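You operate a simulated robot arm through the tools that you are given. There is no shell and no other tool. Be economical: measure what you need, move in short steps, check, and stop when the job is done.

The job below is to be done with a simulated robot arm. You get a single attempt, and the scene is never put back.

Task
Pump the sauce jar dry into the tub, then strip it for washing.
Fine: the sauce tub stands under the spout; the black pump head ends upright about half-way from the tub to the worktop's edge, the empty jar about half-way from the relish jar to the yellow lid. Set down upright: clear sauce jar.
Where things are to end (x, y in the base frame): black pump head within 80 mm of [310, 80]; clear sauce jar within 80 mm of [370, -90].

It is judged by the outcome, as a careful person would: the job done as asked, and still so three seconds after it is handed in. It fails if anything else is knocked over, pushed out of place, dropped, spilled or broken. A push-on lid holds only when it is set on centred and level and pressed home; a screw cap is set on level and turned clockwise until tight.

Robot
A 7-joint arm with a two-finger parallel gripper, fixed in place. Base frame: the origin is at the foot of the arm, x ahead of it, y to its left, z up; the work surface is at about z = 740. Units: mm, degrees, N and s.
With the tool pointing down near the work surface it reaches from about 200 to 680 mm from the base axis. Its first joint turns from -66.0 to 66.0 degrees. Payload 2.4 kg.
The tool frame sits at the grasp point between the pads (the TCP): z along the fingers, y along the line on which they close. The tips reach 30 mm beyond it. Largest opening 94 mm; finger width 28, thickness 10; the body of the gripper, 50 by 96 mm, starts 55 mm behind the TCP.
Orientation is that of the tool frame in the base frame, as a unit quaternion [x, y, z, w]. With the fingers straight down and closing along the base's y, the tool's x points along the base's -x, its y along +y and its z along -z.

Tools
- The arm moves only by the tool arm_command. Its argument "steps" is a list of rows, each an object of numbers (a shift or turn left out is 0, a gripper value left out holds the last): "hand": the opening, from 0 (shut) to 1 (fully open); "x", "y", "z": the shift along the tool's x, y, z in units of 500 mm (1.0 is 500 mm); "wx", "wy", "wz": the turn, a rotation vector about the tool's x, y, z in units of 60 degrees (1.0 is 60 degrees). In form: [{"hand": .., "x": .., "y": .., "z": .., "wx": .., "wy": .., "wz": ..}, ...]. A call has 1 to 20 rows; each row is the pose to reach, as a shift and turn from the pose commanded when the call began, along the tool's axes at that moment. A call with a number of a shift or a turn outside -1 to 1 is refused whole. Each row takes 0.2 s and may step no farther than 50 mm and 8.6 degrees from the row before; otherwise, or with a gripper value out of range, the whole call is refused. A pose out of reach is approached as far as the arm can. The call stops where the force on the tool passes 40 N (or 10 N more than at its start, if that is more) or the arm is blocked; 0.2 s more then pass. The fingers move at their own pace (about 153 mm/s each) and stop on an object; they squeeze with about 28 N. The grip force told is the motor's: it shows also when the fingers shut on nothing. Time passes only in rows, and 0.2 s behind the last, so rows that repeat a pose let the fingers close. The reply holds the time, the measured pose of the TCP, the force on the tool along the base axes, the opening and the grip force, in the units named above and with some noise, with the torque about the TCP (base axes, N m) and any sound that the robot's microphone picked up, and new pictures: "show" is both (left out), scene, wrist or none.
- Cameras (640 x 400 px; columns grow to the right, rows downward): "scene" is fixed at [52, 479.2, 1451.9]; the picture's right is [-0.67, -0.74, 0.00], its down [-0.45, 0.40, -0.80] and it looks along [0.59, -0.54, -0.60] (base axes); focal length 340 px, centre (320, 200). "wrist" rides on the gripper at [76, 14, -102] in the tool frame; the picture's right is [-0.18, 0.98, 0.00], its down [-0.75, -0.14, -0.64] and it looks along [-0.63, -0.12, 0.77] (tool axes); focal length 243 px, centre (320, 200). There is no depth. A picture from a camera that has moved, and an enlarged one, comes with that camera's place and axes in the base frame and with its lens. The place of the scene camera against the robot may be out by one fixed shift of up to 18 mm in any direction.
- zoom(camera, box): a new picture of the part [left, top, right, bottom] of that camera's present view, enlarged. It takes no simulated time.
- job_done(): hands the job in; it is judged then, once.

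Work in short steps. Places have to be worked out from the pictures, the camera data and where the tool is seen: move nearer, look again, correct. Check each grasp and each placing, and mend what went wrong. You have 120 turns and 200 pictures in all, those below and enlarged ones among them. Open the gripper and draw the arm clear of the work before you hand the job in, unless the task says otherwise; then end with one line.

The tools are called after "Call:" by a JSON object that holds its "method" and its "body". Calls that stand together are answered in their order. arm_command: Moves the arm, as the interface text tells. Its arguments: {"type":"object","properties":{"steps":{"type":"array"},"show":{"type":"string","enum":["both","scene","wrist","none"]}},"required":["steps"]} The other tools are called the same way: zoom (camera, box) takes an enlarged picture of a part of a camera's view; job_done () hands the job in.

At the start:

```text
clock: 0.0
ee_pos: [429.2, 119.4, 1100.5]
tool_rot: [0.0, 1.0, 0.0, 0.0]
wrist_force: [-0.4, -0.3, -0.1]
moment: [0.0, 0.01, 0.02]
grip_width: 94.1
grasp_force: 0.1
```

scene: 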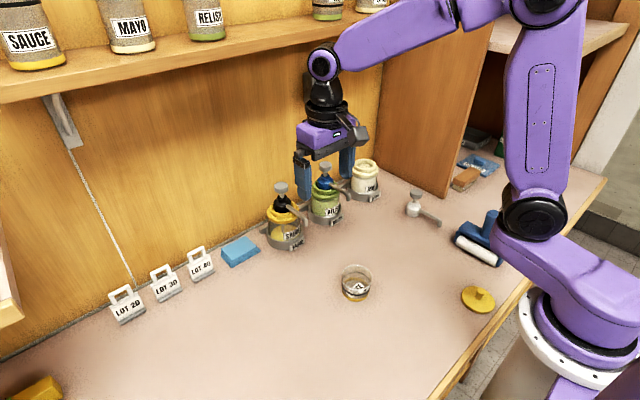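
wrist: 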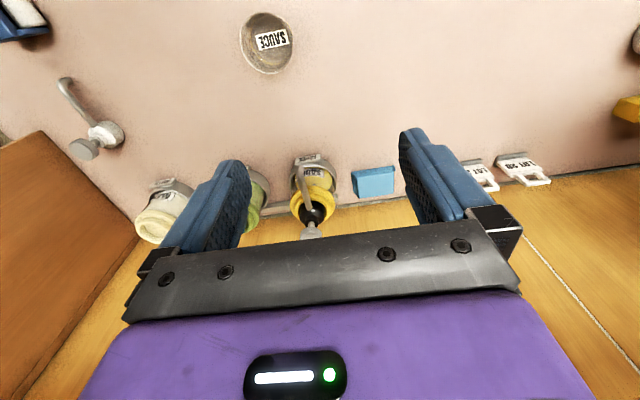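

I start by looking closer at the jars, the tub and the things around them.

Call:
{"method": "zoom", "body": {"camera": "scene", "box": [240, 140, 400, 260]}}

Call:
{"method": "zoom", "body": {"camera": "scene", "box": [320, 180, 520, 320]}}

Call:
{"method": "zoom", "body": {"camera": "wrist", "box": [120, 0, 440, 250]}}

```text
3.33 times, centred on (320, 200) of scene
camera zoom: at [52.0, 479.2, 1451.9], right [-0.67, -0.74, 0.0], down [-0.45, 0.4, -0.8], along [0.59, -0.54, -0.6], focal length 1135 px, centre (320, 200)
```

zoom: 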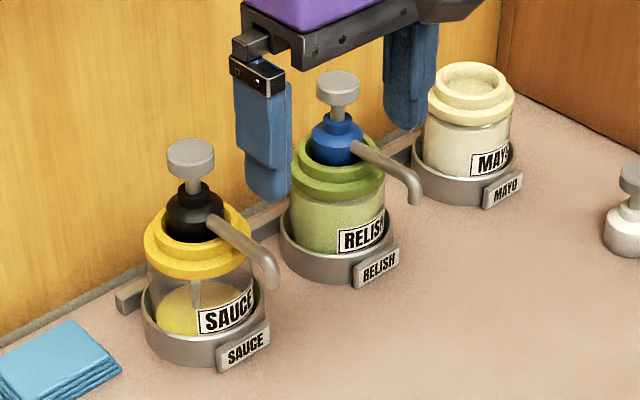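

```text
2.86 times, centred on (420, 250) of scene
camera zoom: at [52.0, 479.2, 1451.9], right [-0.67, -0.74, 0.0], down [-0.45, 0.4, -0.8], along [0.59, -0.54, -0.6], focal length 973 px, centre (34, 57)
```

zoom: 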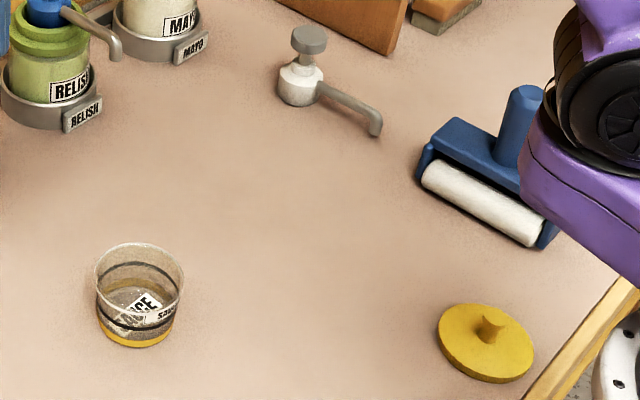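

```text
1.60 times, centred on (280, 125) of wrist
camera zoom: at [353.0, 134.8, 1205.6], right [0.18, 0.98, 0.0], down [0.75, -0.14, 0.64], along [0.63, -0.12, -0.77], focal length 388 px, centre (384, 320)
```

zoom: 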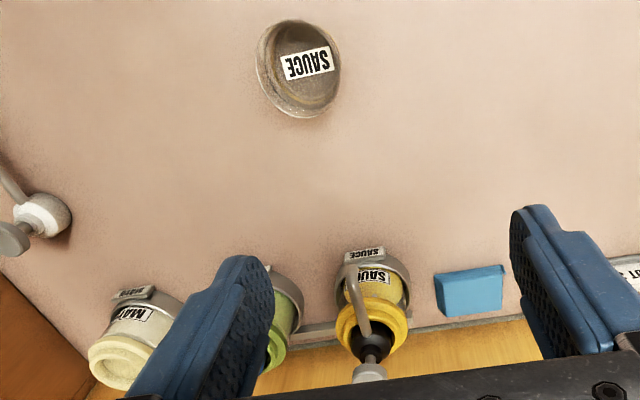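

The tub looks to be near (391, 42) and the sauce jar near (655, 65), with its spout reaching towards -x. I'll move lower and back to view both from the wrist camera.

Call:
{"method": "arm_command", "body": {"steps": [{"x": 0.032, "y": -0.031, "z": 0.06, "hand": 1}, {"x": 0.064, "y": -0.062, "z": 0.12}, {"x": 0.096, "y": -0.093, "z": 0.18}, {"x": 0.128, "y": -0.124, "z": 0.24}, {"x": 0.158, "y": -0.155, "z": 0.3}]}}

```text
clock: 1.2
ee_pos: [350.0, 41.8, 950.4]
tool_rot: [0.0, 1.0, 0.0, 0.0]
wrist_force: [-0.4, 0.1, -0.4]
moment: [0.0, 0.03, -0.01]
grip_width: 93.8
grasp_force: 0.0
camera wrist: at [273.9, 56.6, 1054.5], right [0.18, 0.98, 0.0], down [0.75, -0.14, 0.64], along [0.63, -0.12, -0.77], focal length 243 px, centre (320, 200)
```

scene: 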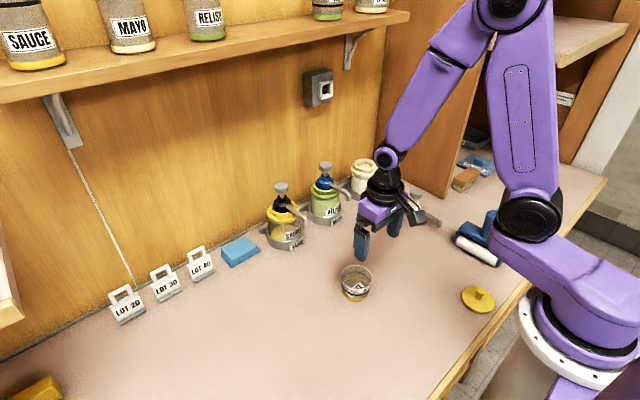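
wrist: 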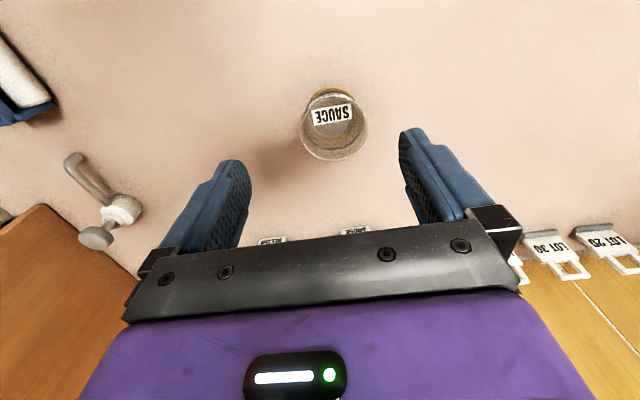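

The tub is visible between the fingers, so I zoom to measure it and the sauce pump.

Call:
{"method": "zoom", "body": {"camera": "wrist", "box": [240, 60, 440, 200]}}

Call:
{"method": "zoom", "body": {"camera": "scene", "box": [250, 170, 330, 260]}}

```text
2.86 times, centred on (340, 130) of wrist
camera zoom: at [273.9, 56.6, 1054.5], right [0.18, 0.98, 0.0], down [0.75, -0.14, 0.64], along [0.63, -0.12, -0.77], focal length 693 px, centre (263, 400)
```

zoom: 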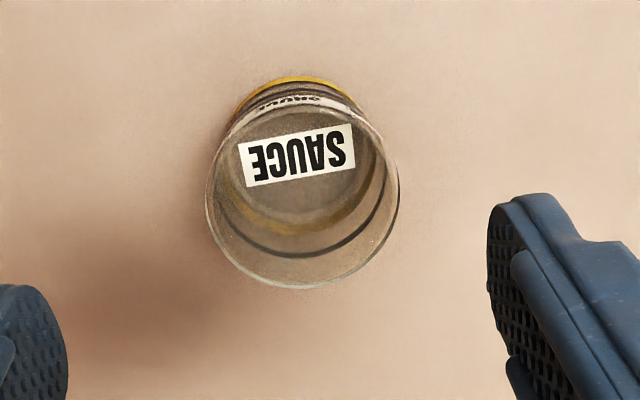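

```text
4.44 times, centred on (290, 215) of scene
camera zoom: at [52.0, 479.2, 1451.9], right [-0.67, -0.74, 0.0], down [-0.45, 0.4, -0.8], along [0.59, -0.54, -0.6], focal length 1513 px, centre (453, 133)
```

zoom: 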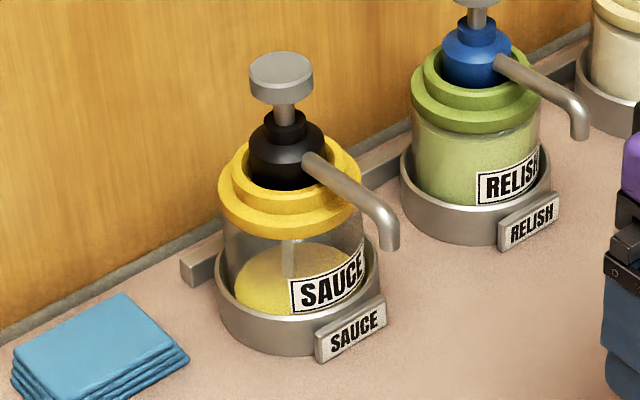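

The tub centre works out to about (389, 50), with a diameter of about 77 mm and a height of about 50 mm. To put it under the spout without the gripper body hitting the spout, I'll grasp it with the tool tilted 45° forward, so I tilt now at a safe height.

Call:
{"method": "arm_command", "body": {"steps": [{"x": 0.02, "y": 0.003, "z": 0.017, "wy": -0.125}, {"x": 0.04, "y": 0.006, "z": 0.034, "wy": -0.25}, {"x": 0.06, "y": 0.009, "z": 0.05, "wy": -0.375}, {"x": 0.08, "y": 0.012, "z": 0.067, "wy": -0.5}, {"x": 0.1, "y": 0.015, "z": 0.084, "wy": -0.625}, {"x": 0.116, "y": 0.0164, "z": 0.1, "wy": -0.75}, {"x": 0.116, "y": 0.0164, "z": 0.1, "wy": -0.75}]}}

```text
clock: 2.8
ee_pos: [293.7, 90.7, 945.5]
tool_rot: [0.0, 0.924, -0.002, 0.383]
wrist_force: [0.0, -0.1, -0.3]
moment: [0.01, 0.01, 0.01]
grip_width: 93.9
grasp_force: 0.1
out of reach, approached as far as the arm can: row 1, 2, 3, 5, 6, 7
camera wrist: at [167.9, 106.1, 965.2], right [0.13, 0.98, 0.13], down [0.08, -0.14, 0.99], along [0.99, -0.12, -0.1], focal length 243 px, centre (320, 200)
```

scene: 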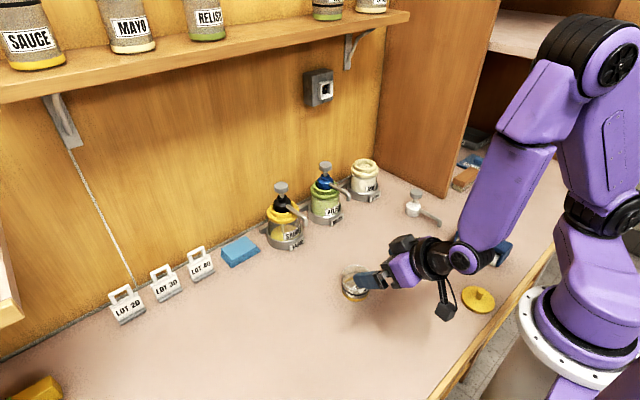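
wrist: 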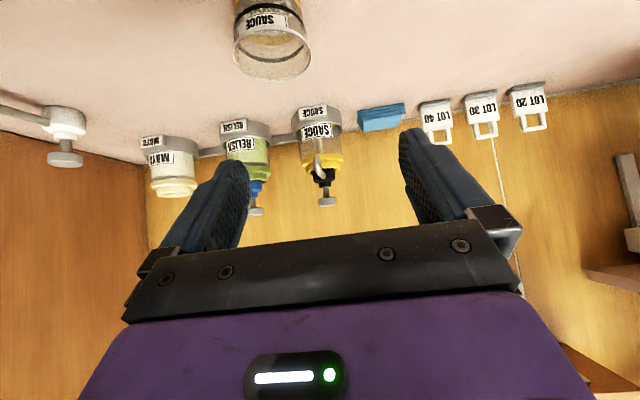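

The tilt can't be reached this close in, but this view is good for measuring the jars, so I zoom.

Call:
{"method": "zoom", "body": {"camera": "wrist", "box": [220, 80, 380, 220]}}

Call:
{"method": "zoom", "body": {"camera": "wrist", "box": [200, 0, 340, 90]}}

```text
2.86 times, centred on (300, 150) of wrist
camera zoom: at [167.9, 106.1, 965.2], right [0.13, 0.98, 0.13], down [0.08, -0.14, 0.99], along [0.99, -0.12, -0.1], focal length 693 px, centre (377, 343)
```

zoom: 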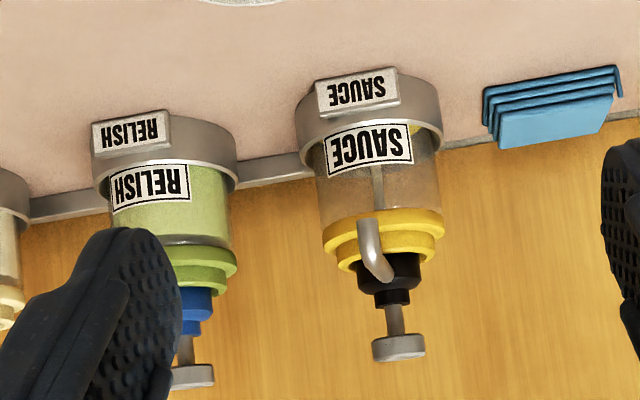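

```text
4.44 times, centred on (270, 45) of wrist
camera zoom: at [167.9, 106.1, 965.2], right [0.13, 0.98, 0.13], down [0.08, -0.14, 0.99], along [0.99, -0.12, -0.1], focal length 1078 px, centre (542, 889)
```

zoom: 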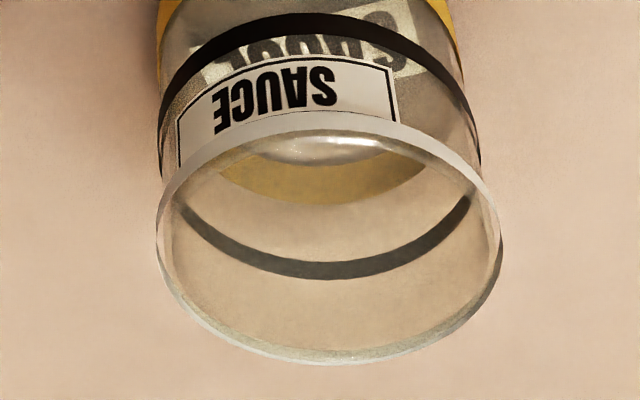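

The sauce jar axis is at about (655, 63), the spout tip at about (565, 62, 855) and the knob at z of about 925. I'll move the tilted tool out to x of about 377, where it should be reachable, and check.

Call:
{"method": "arm_command", "body": {"steps": [{"x": -0.03, "z": 0.03}, {"x": -0.06, "z": 0.06}, {"x": -0.09, "z": 0.09}, {"x": -0.12, "z": 0.12}, {"x": -0.12, "z": 0.12}]}}

```text
clock: 4.0
ee_pos: [379.7, 91.1, 945.6]
tool_rot: [0.0, 0.924, 0.0, 0.382]
wrist_force: [0.9, -0.2, 0.0]
moment: [0.0, -0.01, 0.02]
grip_width: 94.2
grasp_force: 0.0
camera wrist: at [253.8, 105.6, 965.1], right [0.13, 0.98, 0.13], down [0.08, -0.14, 0.99], along [0.99, -0.12, -0.1], focal length 243 px, centre (320, 200)
```

scene: 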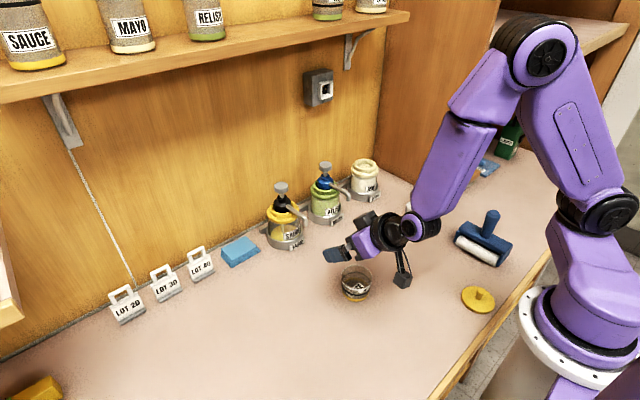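
wrist: 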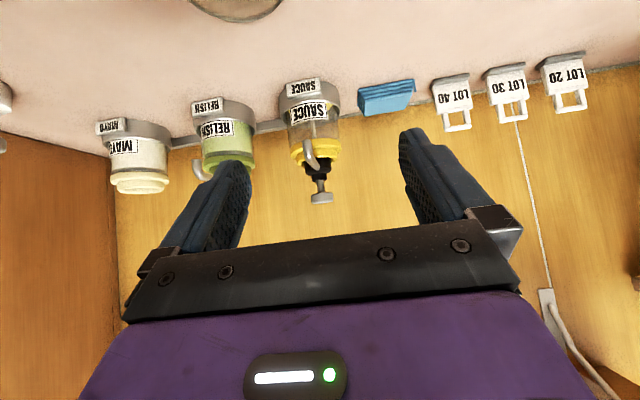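

The tilt is reachable here and the commands resume from the measured pose. Next I shift y to 50 and go down to z of about 850.

Call:
{"method": "arm_command", "body": {"steps": [{"y": -0.041}, {"y": -0.082}, {"y": -0.082, "x": 0.045, "z": 0.045}, {"y": -0.082, "x": 0.09, "z": 0.09}, {"y": -0.082, "x": 0.134, "z": 0.134}, {"y": -0.082, "x": 0.134, "z": 0.134}]}}

```text
clock: 5.4
ee_pos: [410.8, 84.3, 887.1]
tool_rot: [0.001, 0.924, -0.004, 0.382]
wrist_force: [0.4, 0.1, 0.3]
moment: [0.04, -0.02, -0.01]
grip_width: 94.1
grasp_force: 0.1
out of reach, approached as far as the arm can: row 3, 4, 5, 6
camera wrist: at [284.3, 98.7, 907.2], right [0.13, 0.98, 0.12], down [0.08, -0.14, 0.99], along [0.99, -0.12, -0.1], focal length 243 px, centre (320, 200)
```

scene: 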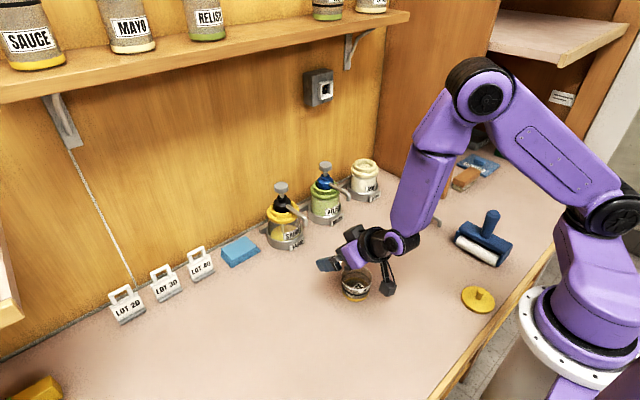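
wrist: 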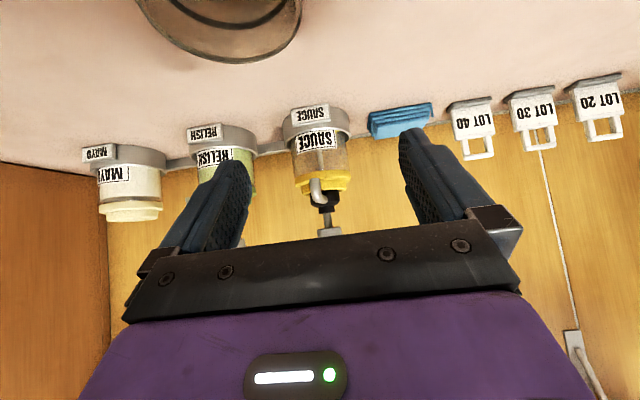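

Low and close in is out of reach with the tilt, so I'll pick the tub straight down, carry it nearer the spout, and finish with a tilted grasp there. First I go back to vertical above the tub.

Call:
{"method": "arm_command", "body": {"steps": [{"x": 0.002, "y": -0.011, "z": -0.008, "wy": 0.125}, {"x": 0.004, "y": -0.022, "z": -0.016, "wy": 0.25}, {"x": 0.006, "y": -0.034, "z": -0.025, "wy": 0.375}, {"x": 0.008, "y": -0.045, "z": -0.033, "wy": 0.5}, {"x": 0.01, "y": -0.056, "z": -0.041, "wy": 0.625}, {"x": 0.0128, "y": -0.0686, "z": -0.049, "wy": 0.75}, {"x": 0.0128, "y": -0.0686, "z": -0.049, "wy": 0.75}]}}

```text
clock: 7.0
ee_pos: [393.1, 45.7, 898.6]
tool_rot: [0.001, 1.0, -0.016, 0.023]
wrist_force: [0.2, 0.3, -1.0]
moment: [0.01, 0.0, 0.0]
grip_width: 93.9
grasp_force: 0.1
out of reach, approached as far as the arm can: row 5, 6, 7
camera wrist: at [313.3, 63.9, 998.8], right [0.19, 0.98, -0.03], down [0.72, -0.12, 0.68], along [0.66, -0.15, -0.73], focal length 243 px, centre (320, 200)
```

scene: 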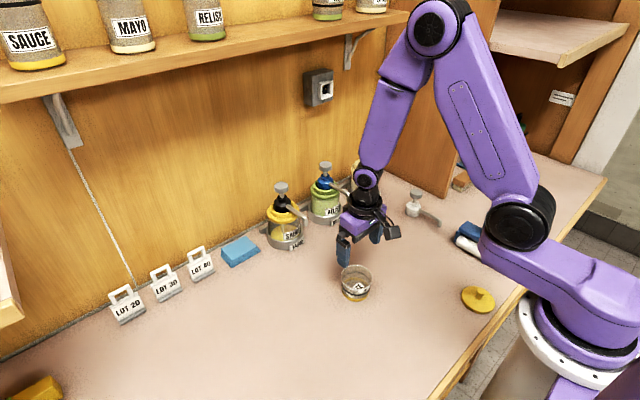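
wrist: 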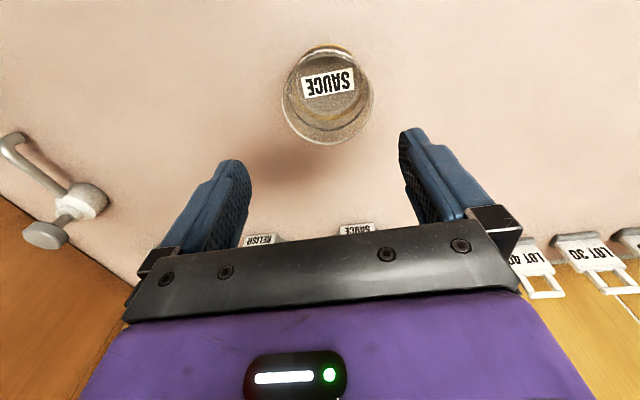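

The pose has a small residual tilt of about 3°. I correct it, centre over (389, 50), and go down to z of about 860.

Call:
{"method": "arm_command", "body": {"steps": [{"x": 0.004, "y": 0.004, "z": 0.03, "wx": -0.0306, "wy": 0.044}, {"x": 0.008, "y": 0.0086, "z": 0.077, "wx": -0.0306, "wy": 0.044}, {"x": 0.008, "y": 0.0086, "z": 0.077, "wx": -0.0306, "wy": 0.044}], "show": "wrist"}}

```text
clock: 7.8
ee_pos: [391.4, 47.3, 858.4]
tool_rot: [0.001, 1.0, 0.0, 0.0]
wrist_force: [-0.1, -0.5, -0.2]
moment: [-0.01, 0.03, 0.01]
grip_width: 94.0
grasp_force: 0.0
camera wrist: at [316.2, 62.4, 964.2], right [0.19, 0.98, 0.0], down [0.75, -0.14, 0.64], along [0.63, -0.12, -0.77], focal length 243 px, centre (320, 200)
```

wrist: 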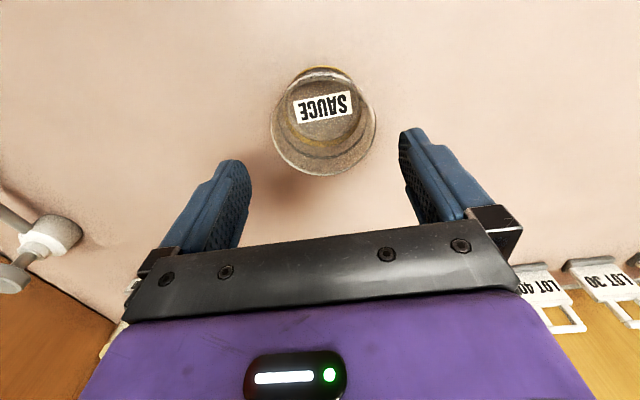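

The tub is centred within 2 mm. I go down straddling it to TCP z of about 775, then close.

Call:
{"method": "arm_command", "body": {"steps": [{"y": 0.0044, "z": 0.05}, {"y": 0.0044, "z": 0.1}, {"y": 0.0044, "z": 0.14}, {"y": 0.0044, "z": 0.166}, {"y": 0.0044, "z": 0.166}], "show": "wrist"}}

```text
clock: 9.0
ee_pos: [392.4, 49.1, 776.3]
tool_rot: [0.003, 1.0, -0.001, 0.0]
wrist_force: [0.0, 0.1, 0.3]
moment: [0.02, 0.03, 0.0]
grip_width: 94.2
grasp_force: 0.0
camera wrist: at [315.9, 64.7, 880.8], right [0.19, 0.98, 0.0], down [0.75, -0.14, 0.64], along [0.63, -0.12, -0.77], focal length 243 px, centre (320, 200)
```

wrist: 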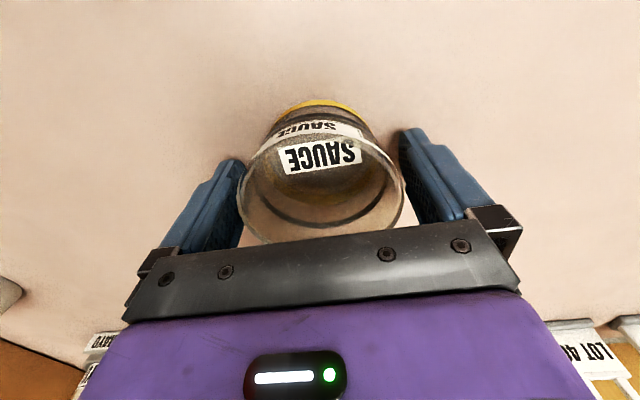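

The tub is between the fingers, so I close and check the grip.

Call:
{"method": "arm_command", "body": {"steps": [{"hand": 0.6}, {"hand": 0.6}, {"hand": 0.6}], "show": "wrist"}}

```text
clock: 9.8
ee_pos: [392.4, 49.1, 777.1]
tool_rot: [0.001, 1.0, -0.001, -0.001]
wrist_force: [-1.1, -0.6, 0.7]
moment: [-0.01, -0.01, -0.01]
grip_width: 71.7
grasp_force: 28.3
camera wrist: at [315.7, 64.6, 881.0], right [0.19, 0.98, 0.0], down [0.75, -0.14, 0.64], along [0.63, -0.12, -0.77], focal length 243 px, centre (320, 200)
```

wrist: 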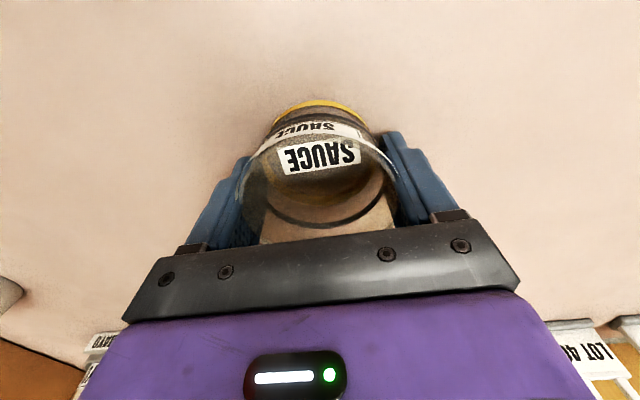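

It is held at 71.7 mm. I lift it 12 mm, carry it to (500, 63) and lower it.

Call:
{"method": "arm_command", "body": {"steps": [{"z": -0.024}, {"x": -0.054, "y": 0.007, "z": -0.024}, {"x": -0.108, "y": 0.014, "z": -0.024}, {"x": -0.162, "y": 0.021, "z": -0.024}, {"x": -0.216, "y": 0.027, "z": -0.024}, {"x": -0.216, "y": 0.027, "z": -0.024}]}}

Call:
{"method": "arm_command", "body": {"steps": [{"z": 0.012}, {"z": 0.02}, {"z": 0.024}, {"z": 0.024}], "show": "wrist"}}

```text
clock: 11.2
ee_pos: [498.7, 63.2, 790.3]
tool_rot: [0.002, 1.0, -0.001, -0.001]
wrist_force: [-0.2, -0.5, -1.0]
moment: [0.01, -0.01, 0.02]
grip_width: 71.4
grasp_force: 28.2
camera wrist: at [424.3, 78.0, 893.9], right [0.19, 0.98, 0.0], down [0.75, -0.14, 0.64], along [0.63, -0.12, -0.77], focal length 243 px, centre (320, 200)
```

scene: 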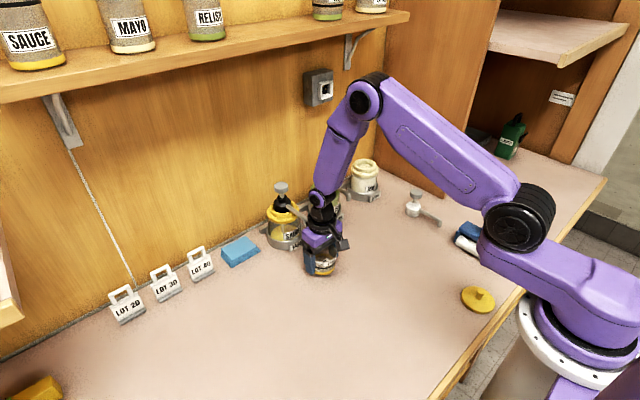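
wrist: 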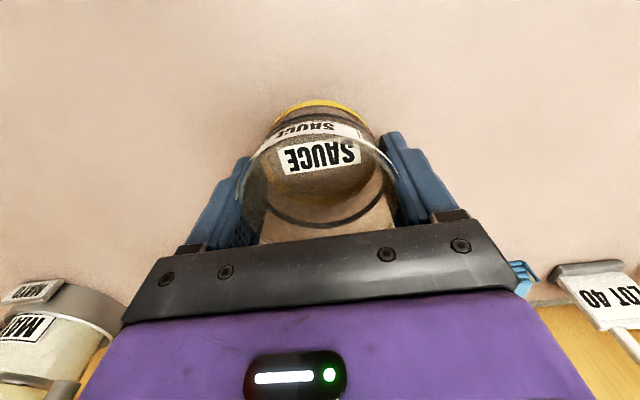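

```text
clock: 12.2
ee_pos: [498.6, 63.3, 777.7]
tool_rot: [0.001, 1.0, -0.001, 0.0]
wrist_force: [-0.1, -0.4, -0.6]
moment: [0.0, 0.0, 0.04]
grip_width: 71.5
grasp_force: 28.0
camera wrist: at [424.1, 77.8, 881.0], right [0.19, 0.98, 0.0], down [0.75, -0.14, 0.64], along [0.63, -0.12, -0.77], focal length 243 px, centre (320, 200)
```

wrist: 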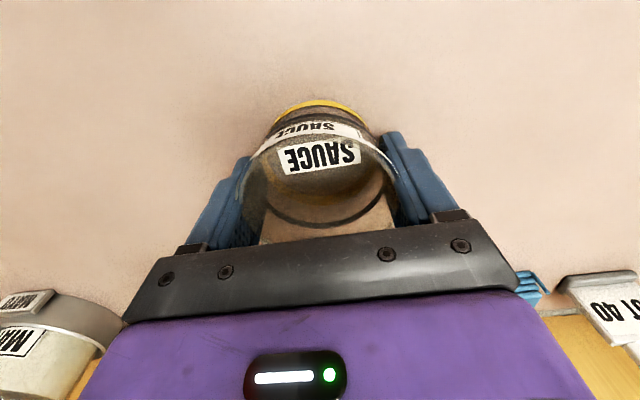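

I lower the last millimetre, open, and rise clear.

Call:
{"method": "arm_command", "body": {"steps": [{"z": 0.002}, {"z": 0.002, "hand": 1}, {"z": 0.002}, {"z": 0.002}, {"z": -0.05}, {"z": -0.13}, {"z": -0.2}, {"z": -0.2}]}}

```text
clock: 14.0
ee_pos: [499.0, 63.7, 877.0]
tool_rot: [0.002, 1.0, 0.0, -0.001]
wrist_force: [-0.1, -0.6, -0.1]
moment: [-0.01, 0.0, 0.03]
grip_width: 94.1
grasp_force: 0.1
camera wrist: at [423.8, 77.7, 980.9], right [0.19, 0.98, 0.0], down [0.75, -0.14, 0.64], along [0.63, -0.12, -0.77], focal length 243 px, centre (320, 200)
```

scene: 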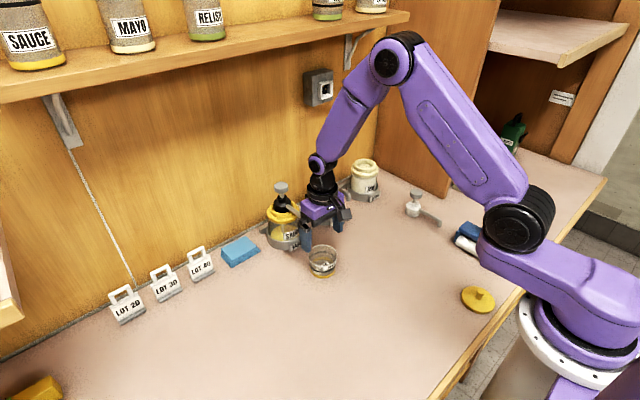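
wrist: 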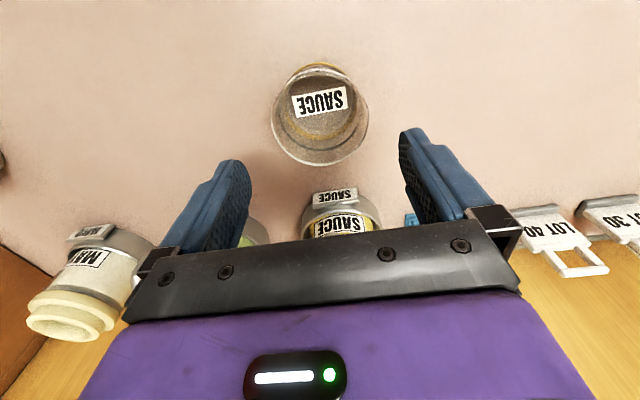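

The tub stands at about (500, 63). Now I tilt 45° forward above it.

Call:
{"method": "arm_command", "body": {"steps": [{"x": 0.005, "wy": -0.125}, {"x": 0.01, "wy": -0.25}, {"x": 0.016, "wy": -0.375}, {"x": 0.022, "wy": -0.5}, {"x": 0.026, "wy": -0.625}, {"x": 0.026, "wy": -0.75}, {"x": 0.026, "wy": -0.75}]}}

```text
clock: 15.6
ee_pos: [485.3, 63.4, 877.4]
tool_rot: [0.001, 0.924, -0.001, 0.383]
wrist_force: [0.3, 1.0, -0.6]
moment: [0.0, 0.02, 0.01]
grip_width: 94.1
grasp_force: 0.1
out of reach, approached as far as the arm can: row 3
camera wrist: at [360.6, 77.6, 896.7], right [0.13, 0.98, 0.13], down [0.08, -0.14, 0.99], along [0.99, -0.12, -0.1], focal length 243 px, centre (320, 200)
```

scene: 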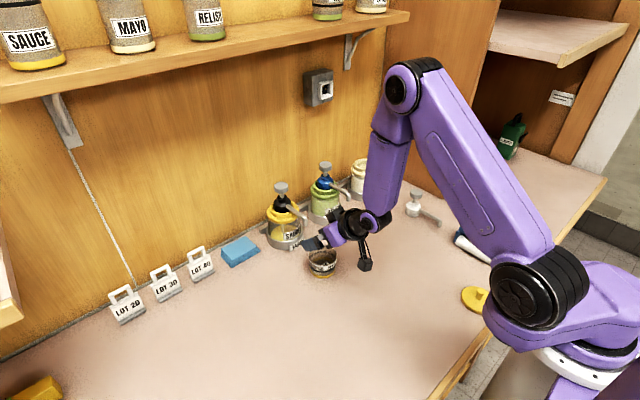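
wrist: 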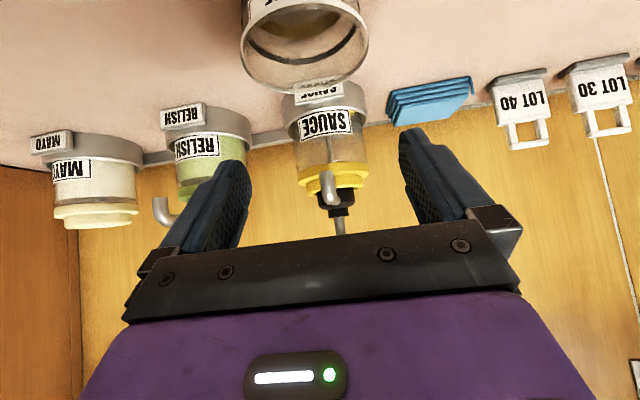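

The tub and spout are both at y of about 62-63. I go down in two parts, first to z of about 835, checking that the pose holds.

Call:
{"method": "arm_command", "body": {"steps": [{"x": 0.03, "z": 0.03}, {"x": 0.06, "z": 0.06}, {"x": 0.06, "z": 0.06}], "show": "wrist"}}

```text
clock: 16.4
ee_pos: [485.5, 63.1, 834.0]
tool_rot: [0.001, 0.924, -0.002, 0.382]
wrist_force: [0.1, -0.2, -0.8]
moment: [-0.01, 0.01, 0.02]
grip_width: 93.8
grasp_force: 0.1
camera wrist: at [360.4, 77.7, 854.3], right [0.13, 0.98, 0.13], down [0.08, -0.14, 0.99], along [0.99, -0.12, -0.1], focal length 243 px, centre (320, 200)
```

wrist: 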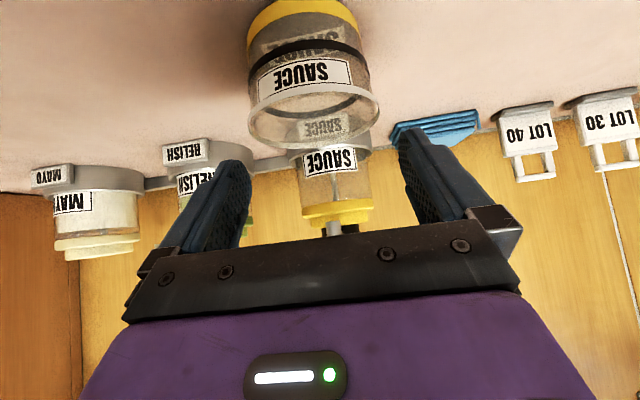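

The rim is at z of about 787. I continue down to z of about 781.

Call:
{"method": "arm_command", "body": {"steps": [{"x": 0.03, "z": 0.03}, {"x": 0.055, "z": 0.055}, {"x": 0.075, "z": 0.075}, {"x": 0.075, "z": 0.075}]}}

```text
clock: 17.4
ee_pos: [486.0, 63.1, 780.4]
tool_rot: [0.001, 0.924, -0.001, 0.382]
wrist_force: [0.0, -0.1, -0.5]
moment: [0.0, -0.05, -0.01]
grip_width: 94.1
grasp_force: 0.2
camera wrist: at [360.0, 78.1, 801.1], right [0.13, 0.98, 0.13], down [0.08, -0.14, 0.99], along [0.99, -0.12, -0.1], focal length 243 px, centre (320, 200)
```

scene: 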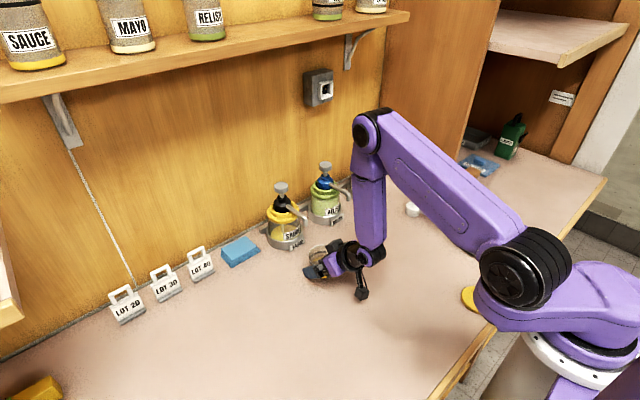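
wrist: 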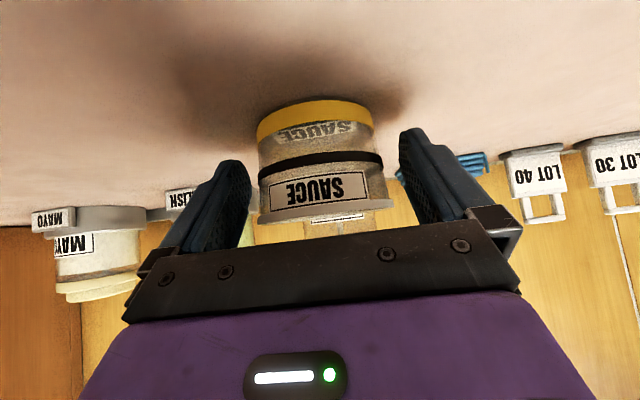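

The tub is between the fingers, so I close on it.

Call:
{"method": "arm_command", "body": {"steps": [{"hand": 0.6}, {"hand": 0.6}, {"hand": 0.6}], "show": "wrist"}}

Call:
{"method": "arm_command", "body": {"steps": [{"x": -0.008, "z": -0.008}, {"x": -0.042, "z": 0.026, "y": -0.001}, {"x": -0.07, "z": 0.054, "y": -0.002}, {"x": -0.096, "z": 0.08, "y": -0.003}, {"x": -0.096, "z": 0.08, "y": -0.003}]}}

```text
clock: 18.2
ee_pos: [486.1, 63.7, 782.3]
tool_rot: [0.001, 0.924, -0.001, 0.382]
wrist_force: [0.0, 0.3, -0.2]
moment: [0.01, 0.04, 0.03]
grip_width: 73.0
grasp_force: 28.3
camera wrist: at [359.9, 78.2, 801.3], right [0.13, 0.98, 0.13], down [0.08, -0.14, 0.99], along [0.99, -0.12, -0.1], focal length 243 px, centre (320, 200)
```

wrist: 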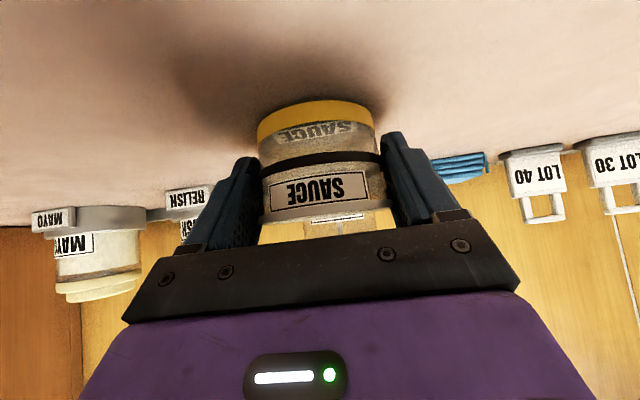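

```text
clock: 19.4
ee_pos: [548.9, 60.0, 786.8]
tool_rot: [0.002, 0.924, -0.002, 0.383]
wrist_force: [0.2, 0.3, -0.9]
moment: [-0.01, -0.01, 0.02]
grip_width: 72.5
grasp_force: 28.5
camera wrist: at [422.7, 75.6, 806.9], right [0.13, 0.98, 0.13], down [0.08, -0.14, 0.99], along [0.99, -0.12, -0.1], focal length 243 px, centre (320, 200)
```

scene: 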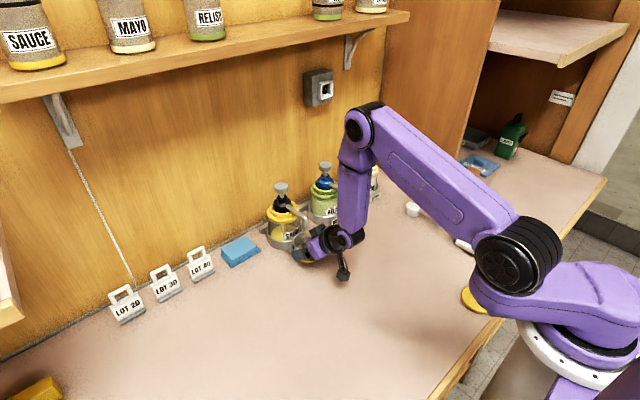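
wrist: 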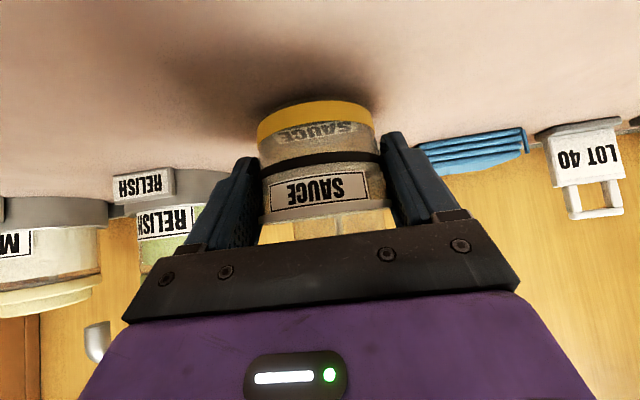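

The tub should now be near (561, 61). I check it in the scene view.

Call:
{"method": "zoom", "body": {"camera": "scene", "box": [255, 175, 355, 285]}}

```text
3.64 times, centred on (305, 230) of scene
camera zoom: at [52.0, 479.2, 1451.9], right [-0.67, -0.74, 0.0], down [-0.45, 0.4, -0.8], along [0.59, -0.54, -0.6], focal length 1238 px, centre (374, 91)
```

zoom: 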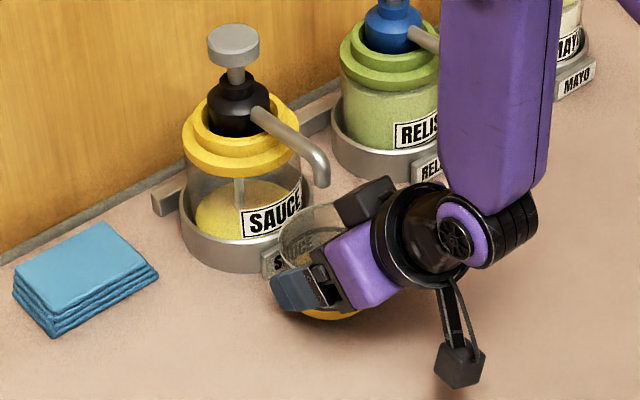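

Triangulating both cameras puts the spout tip at about (569, 62, 855), so the tub at about (561, 60) is under it. I nudge it +3 in x and +2 in y, lower it, and release.

Call:
{"method": "arm_command", "body": {"steps": [{"x": -0.004, "z": 0.004, "y": 0.004}, {"x": 0.002, "z": 0.01, "y": 0.004}, {"x": 0.0045, "z": 0.0125, "y": 0.004}, {"x": 0.0045, "z": 0.0125, "y": 0.004}, {"x": 0.0045, "z": 0.0125, "y": 0.004, "hand": 1}, {"x": 0.0045, "z": 0.0125, "y": 0.004, "hand": 1}, {"x": 0.0045, "z": 0.0125, "y": 0.004, "hand": 1}]}}

```text
clock: 21.0
ee_pos: [551.7, 62.6, 780.0]
tool_rot: [0.002, 0.924, -0.002, 0.382]
wrist_force: [-0.6, 0.4, 0.3]
moment: [0.0, 0.03, -0.05]
grip_width: 94.1
grasp_force: 0.1
camera wrist: at [425.7, 77.8, 800.8], right [0.13, 0.98, 0.13], down [0.08, -0.14, 0.99], along [0.99, -0.12, -0.1], focal length 243 px, centre (320, 200)
```

scene: 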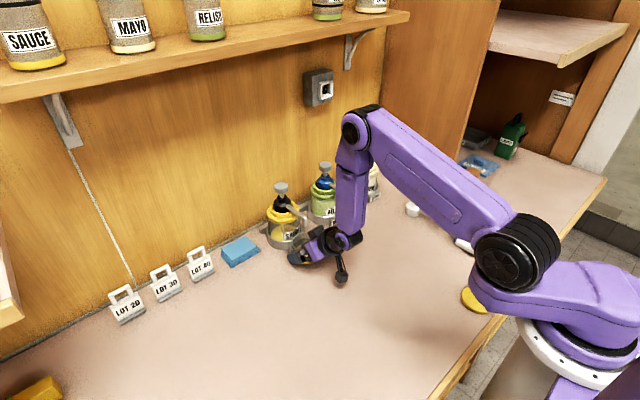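
wrist: 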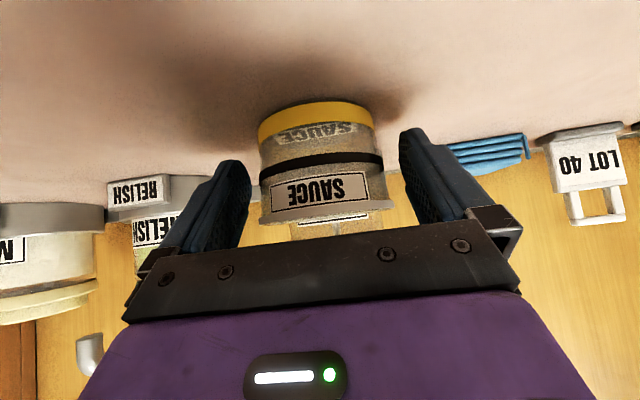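

It is released. I back out along the tool axis and look.

Call:
{"method": "arm_command", "body": {"steps": [{"z": -0.06}, {"z": -0.14}, {"z": -0.22}, {"z": -0.28}, {"z": -0.28}]}}

Call:
{"method": "zoom", "body": {"camera": "scene", "box": [255, 175, 355, 285]}}

Call:
{"method": "zoom", "body": {"camera": "wrist", "box": [240, 60, 400, 240]}}

```text
clock: 22.2
ee_pos: [452.1, 62.4, 880.6]
tool_rot: [0.001, 0.924, -0.001, 0.382]
wrist_force: [0.6, 0.2, 0.6]
moment: [-0.04, 0.0, -0.01]
grip_width: 94.1
grasp_force: 0.1
camera wrist: at [326.1, 78.2, 900.5], right [0.13, 0.98, 0.13], down [0.08, -0.14, 0.99], along [0.99, -0.12, -0.1], focal length 243 px, centre (320, 200)
```

scene: 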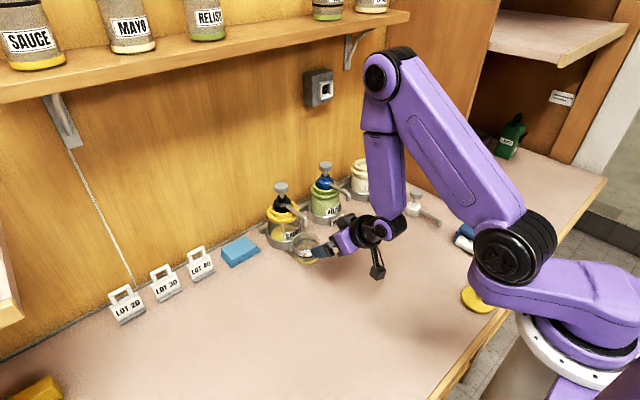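
wrist: 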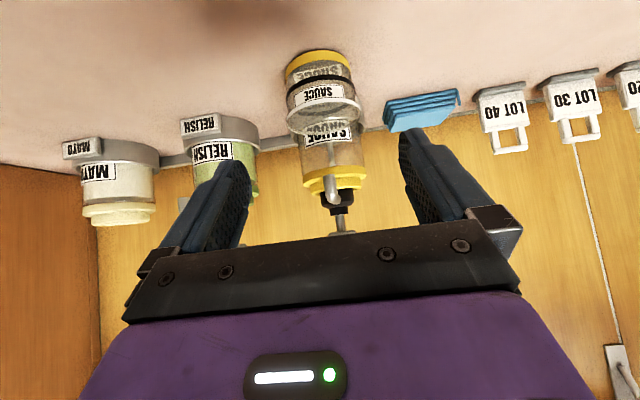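

```text
3.64 times, centred on (305, 230) of scene
camera zoom: at [52.0, 479.2, 1451.9], right [-0.67, -0.74, 0.0], down [-0.45, 0.4, -0.8], along [0.59, -0.54, -0.6], focal length 1238 px, centre (374, 91)
```

zoom: 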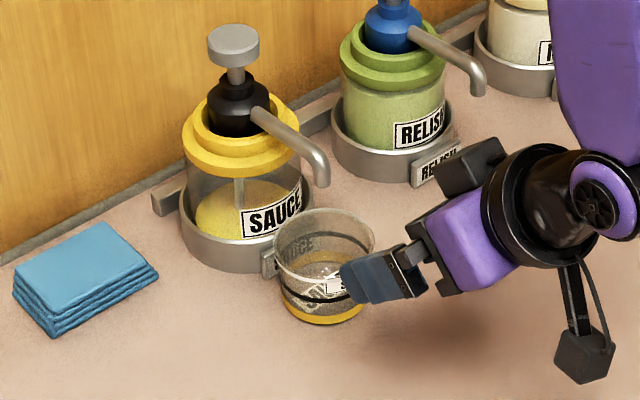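

```text
2.22 times, centred on (320, 150) of wrist
camera zoom: at [326.1, 78.2, 900.5], right [0.13, 0.98, 0.13], down [0.08, -0.14, 0.99], along [0.99, -0.12, -0.1], focal length 539 px, centre (320, 311)
```

zoom: 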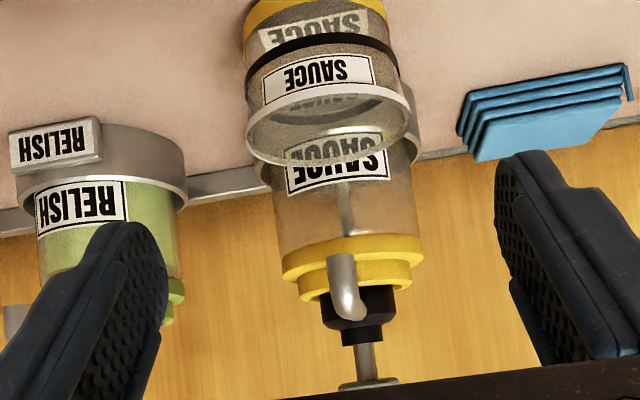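

The tub stands under the spout tip. Now I rise, return to vertical and close the fingers, ready to press the knob.

Call:
{"method": "arm_command", "body": {"steps": [{"x": -0.05, "z": -0.03, "wy": 0.1, "hand": 0}, {"x": -0.1, "z": -0.06, "wy": 0.2}, {"x": -0.15, "z": -0.06, "wy": 0.3}, {"x": -0.2, "z": -0.05, "wy": 0.4}, {"x": -0.25, "z": -0.04, "wy": 0.5}, {"x": -0.3, "z": -0.031, "wy": 0.6}, {"x": -0.337, "z": -0.031, "wy": 0.7}, {"x": -0.337, "z": -0.031, "wy": 0.75}, {"x": -0.337, "z": -0.031, "wy": 0.75}]}}

```text
clock: 24.2
ee_pos: [561.5, 63.6, 1010.4]
tool_rot: [0.002, 1.0, -0.001, -0.001]
wrist_force: [-0.5, 0.2, -0.1]
moment: [-0.03, 0.01, 0.0]
grip_width: 0.1
grasp_force: 28.0
camera wrist: at [485.3, 78.1, 1113.8], right [0.19, 0.98, 0.0], down [0.75, -0.14, 0.64], along [0.63, -0.12, -0.77], focal length 243 px, centre (320, 200)
```

scene: 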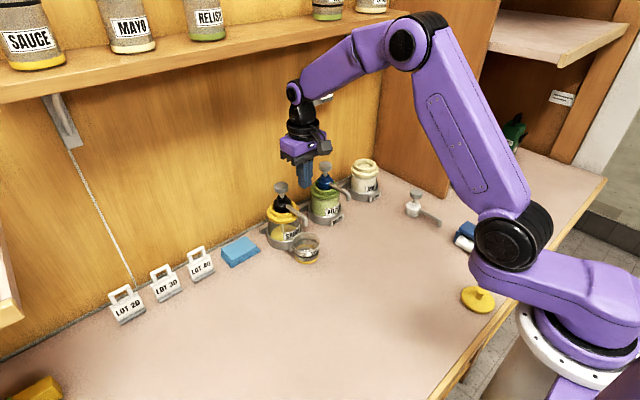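
wrist: 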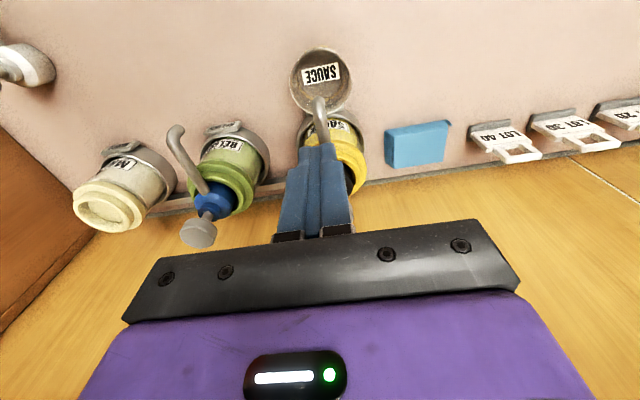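

The spout tip is confirmed at about (568, 62). I open the fingers and move forward and up to see the knob between them, for a precise fix.

Call:
{"method": "arm_command", "body": {"steps": [{"z": -0.06, "x": -0.03, "hand": 1}, {"z": -0.06, "x": -0.06}, {"z": -0.06, "x": -0.06}, {"z": -0.06, "x": -0.06}], "show": "wrist"}}

Call:
{"method": "zoom", "body": {"camera": "wrist", "box": [240, 60, 420, 230]}}

```text
clock: 25.2
ee_pos: [592.0, 61.5, 1039.7]
tool_rot: [0.001, 1.0, -0.002, -0.001]
wrist_force: [-0.2, 0.6, 0.4]
moment: [-0.01, -0.01, 0.02]
grip_width: 94.1
grasp_force: 0.1
camera wrist: at [515.1, 77.8, 1143.9], right [0.19, 0.98, 0.0], down [0.75, -0.14, 0.64], along [0.63, -0.12, -0.77], focal length 243 px, centre (320, 200)
```

wrist: 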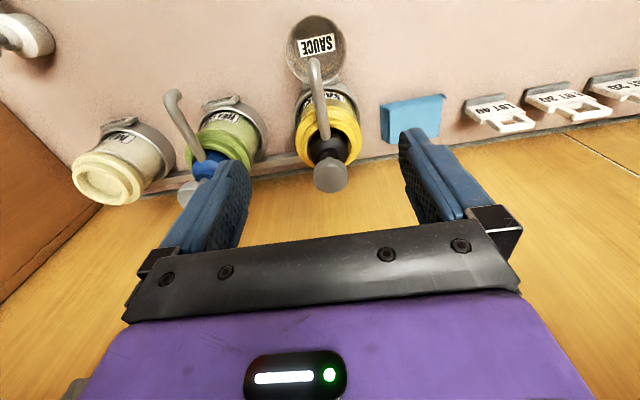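

```text
2.35 times, centred on (330, 145) of wrist
camera zoom: at [515.1, 77.8, 1143.9], right [0.19, 0.98, 0.0], down [0.75, -0.14, 0.64], along [0.63, -0.12, -0.77], focal length 571 px, centre (296, 329)
```

zoom: 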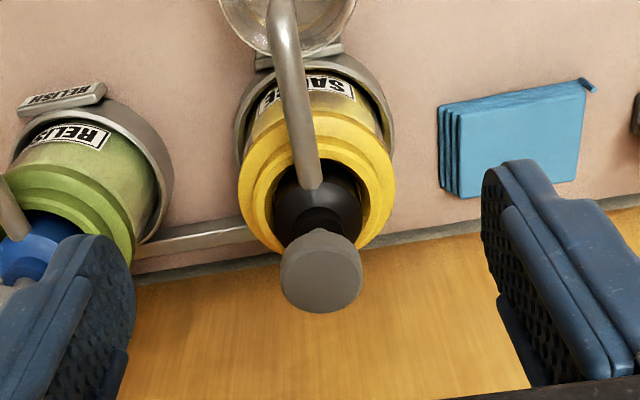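

The knob centre fix is (661, 61.5), with its top at z of about 928 and a diameter of about 37 mm. I close the fingers and move above it to TCP z of about 985.

Call:
{"method": "arm_command", "body": {"steps": [{"hand": 0}, {"x": -0.05}, {"x": -0.1}, {"x": -0.138}, {"x": -0.138, "z": 0.06}, {"x": -0.138, "z": 0.11}, {"x": -0.138, "z": 0.11}]}}

```text
clock: 26.8
ee_pos: [660.7, 62.9, 984.4]
tool_rot: [0.001, 1.0, -0.001, -0.001]
wrist_force: [-0.8, 0.7, -0.1]
moment: [0.03, -0.04, 0.0]
grip_width: 0.0
grasp_force: 27.8
camera wrist: at [584.7, 77.7, 1088.3], right [0.19, 0.98, 0.0], down [0.75, -0.14, 0.64], along [0.63, -0.12, -0.77], focal length 243 px, centre (320, 200)
```

scene: 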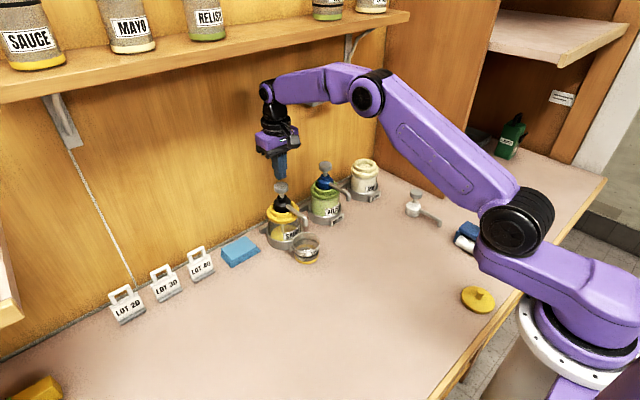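
wrist: 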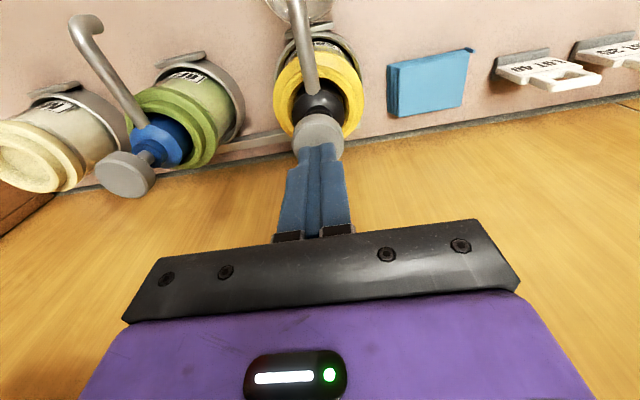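

The fingers are over the knob. I press down slowly to find contact and the stroke.

Call:
{"method": "arm_command", "body": {"steps": [{"z": 0.016}, {"z": 0.032}, {"z": 0.042}, {"z": 0.05}, {"z": 0.056}, {"z": 0.062}, {"z": 0.068}, {"z": 0.074}]}}

```text
clock: 28.6
ee_pos: [660.8, 62.5, 946.2]
tool_rot: [0.002, 1.0, 0.0, -0.001]
wrist_force: [-0.2, -1.1, 1.3]
moment: [-0.03, -0.01, 0.03]
grip_width: 0.3
grasp_force: 28.2
camera wrist: at [584.5, 77.9, 1051.5], right [0.19, 0.98, 0.0], down [0.75, -0.14, 0.64], along [0.63, -0.12, -0.77], focal length 243 px, centre (320, 200)
```

scene: 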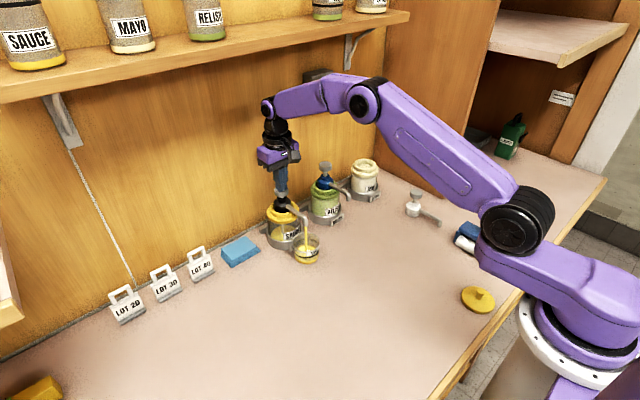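
wrist: 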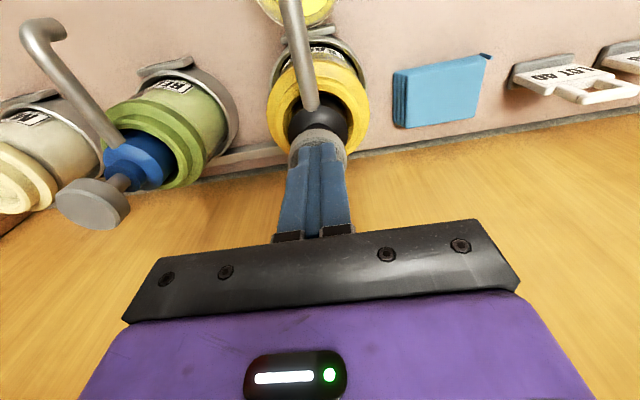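

Sauce is flowing into the tub. I zoom to check the stream and the levels.

Call:
{"method": "zoom", "body": {"camera": "scene", "box": [255, 175, 355, 285]}}

```text
3.64 times, centred on (305, 230) of scene
camera zoom: at [51.9, 479.2, 1451.9], right [-0.67, -0.74, 0.0], down [-0.45, 0.4, -0.8], along [0.59, -0.54, -0.6], focal length 1238 px, centre (374, 91)
```

zoom: 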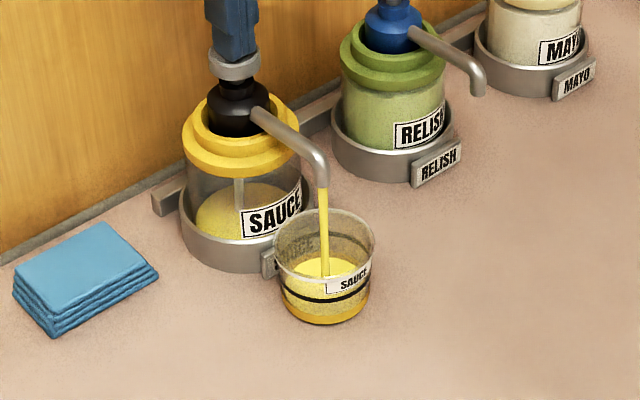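

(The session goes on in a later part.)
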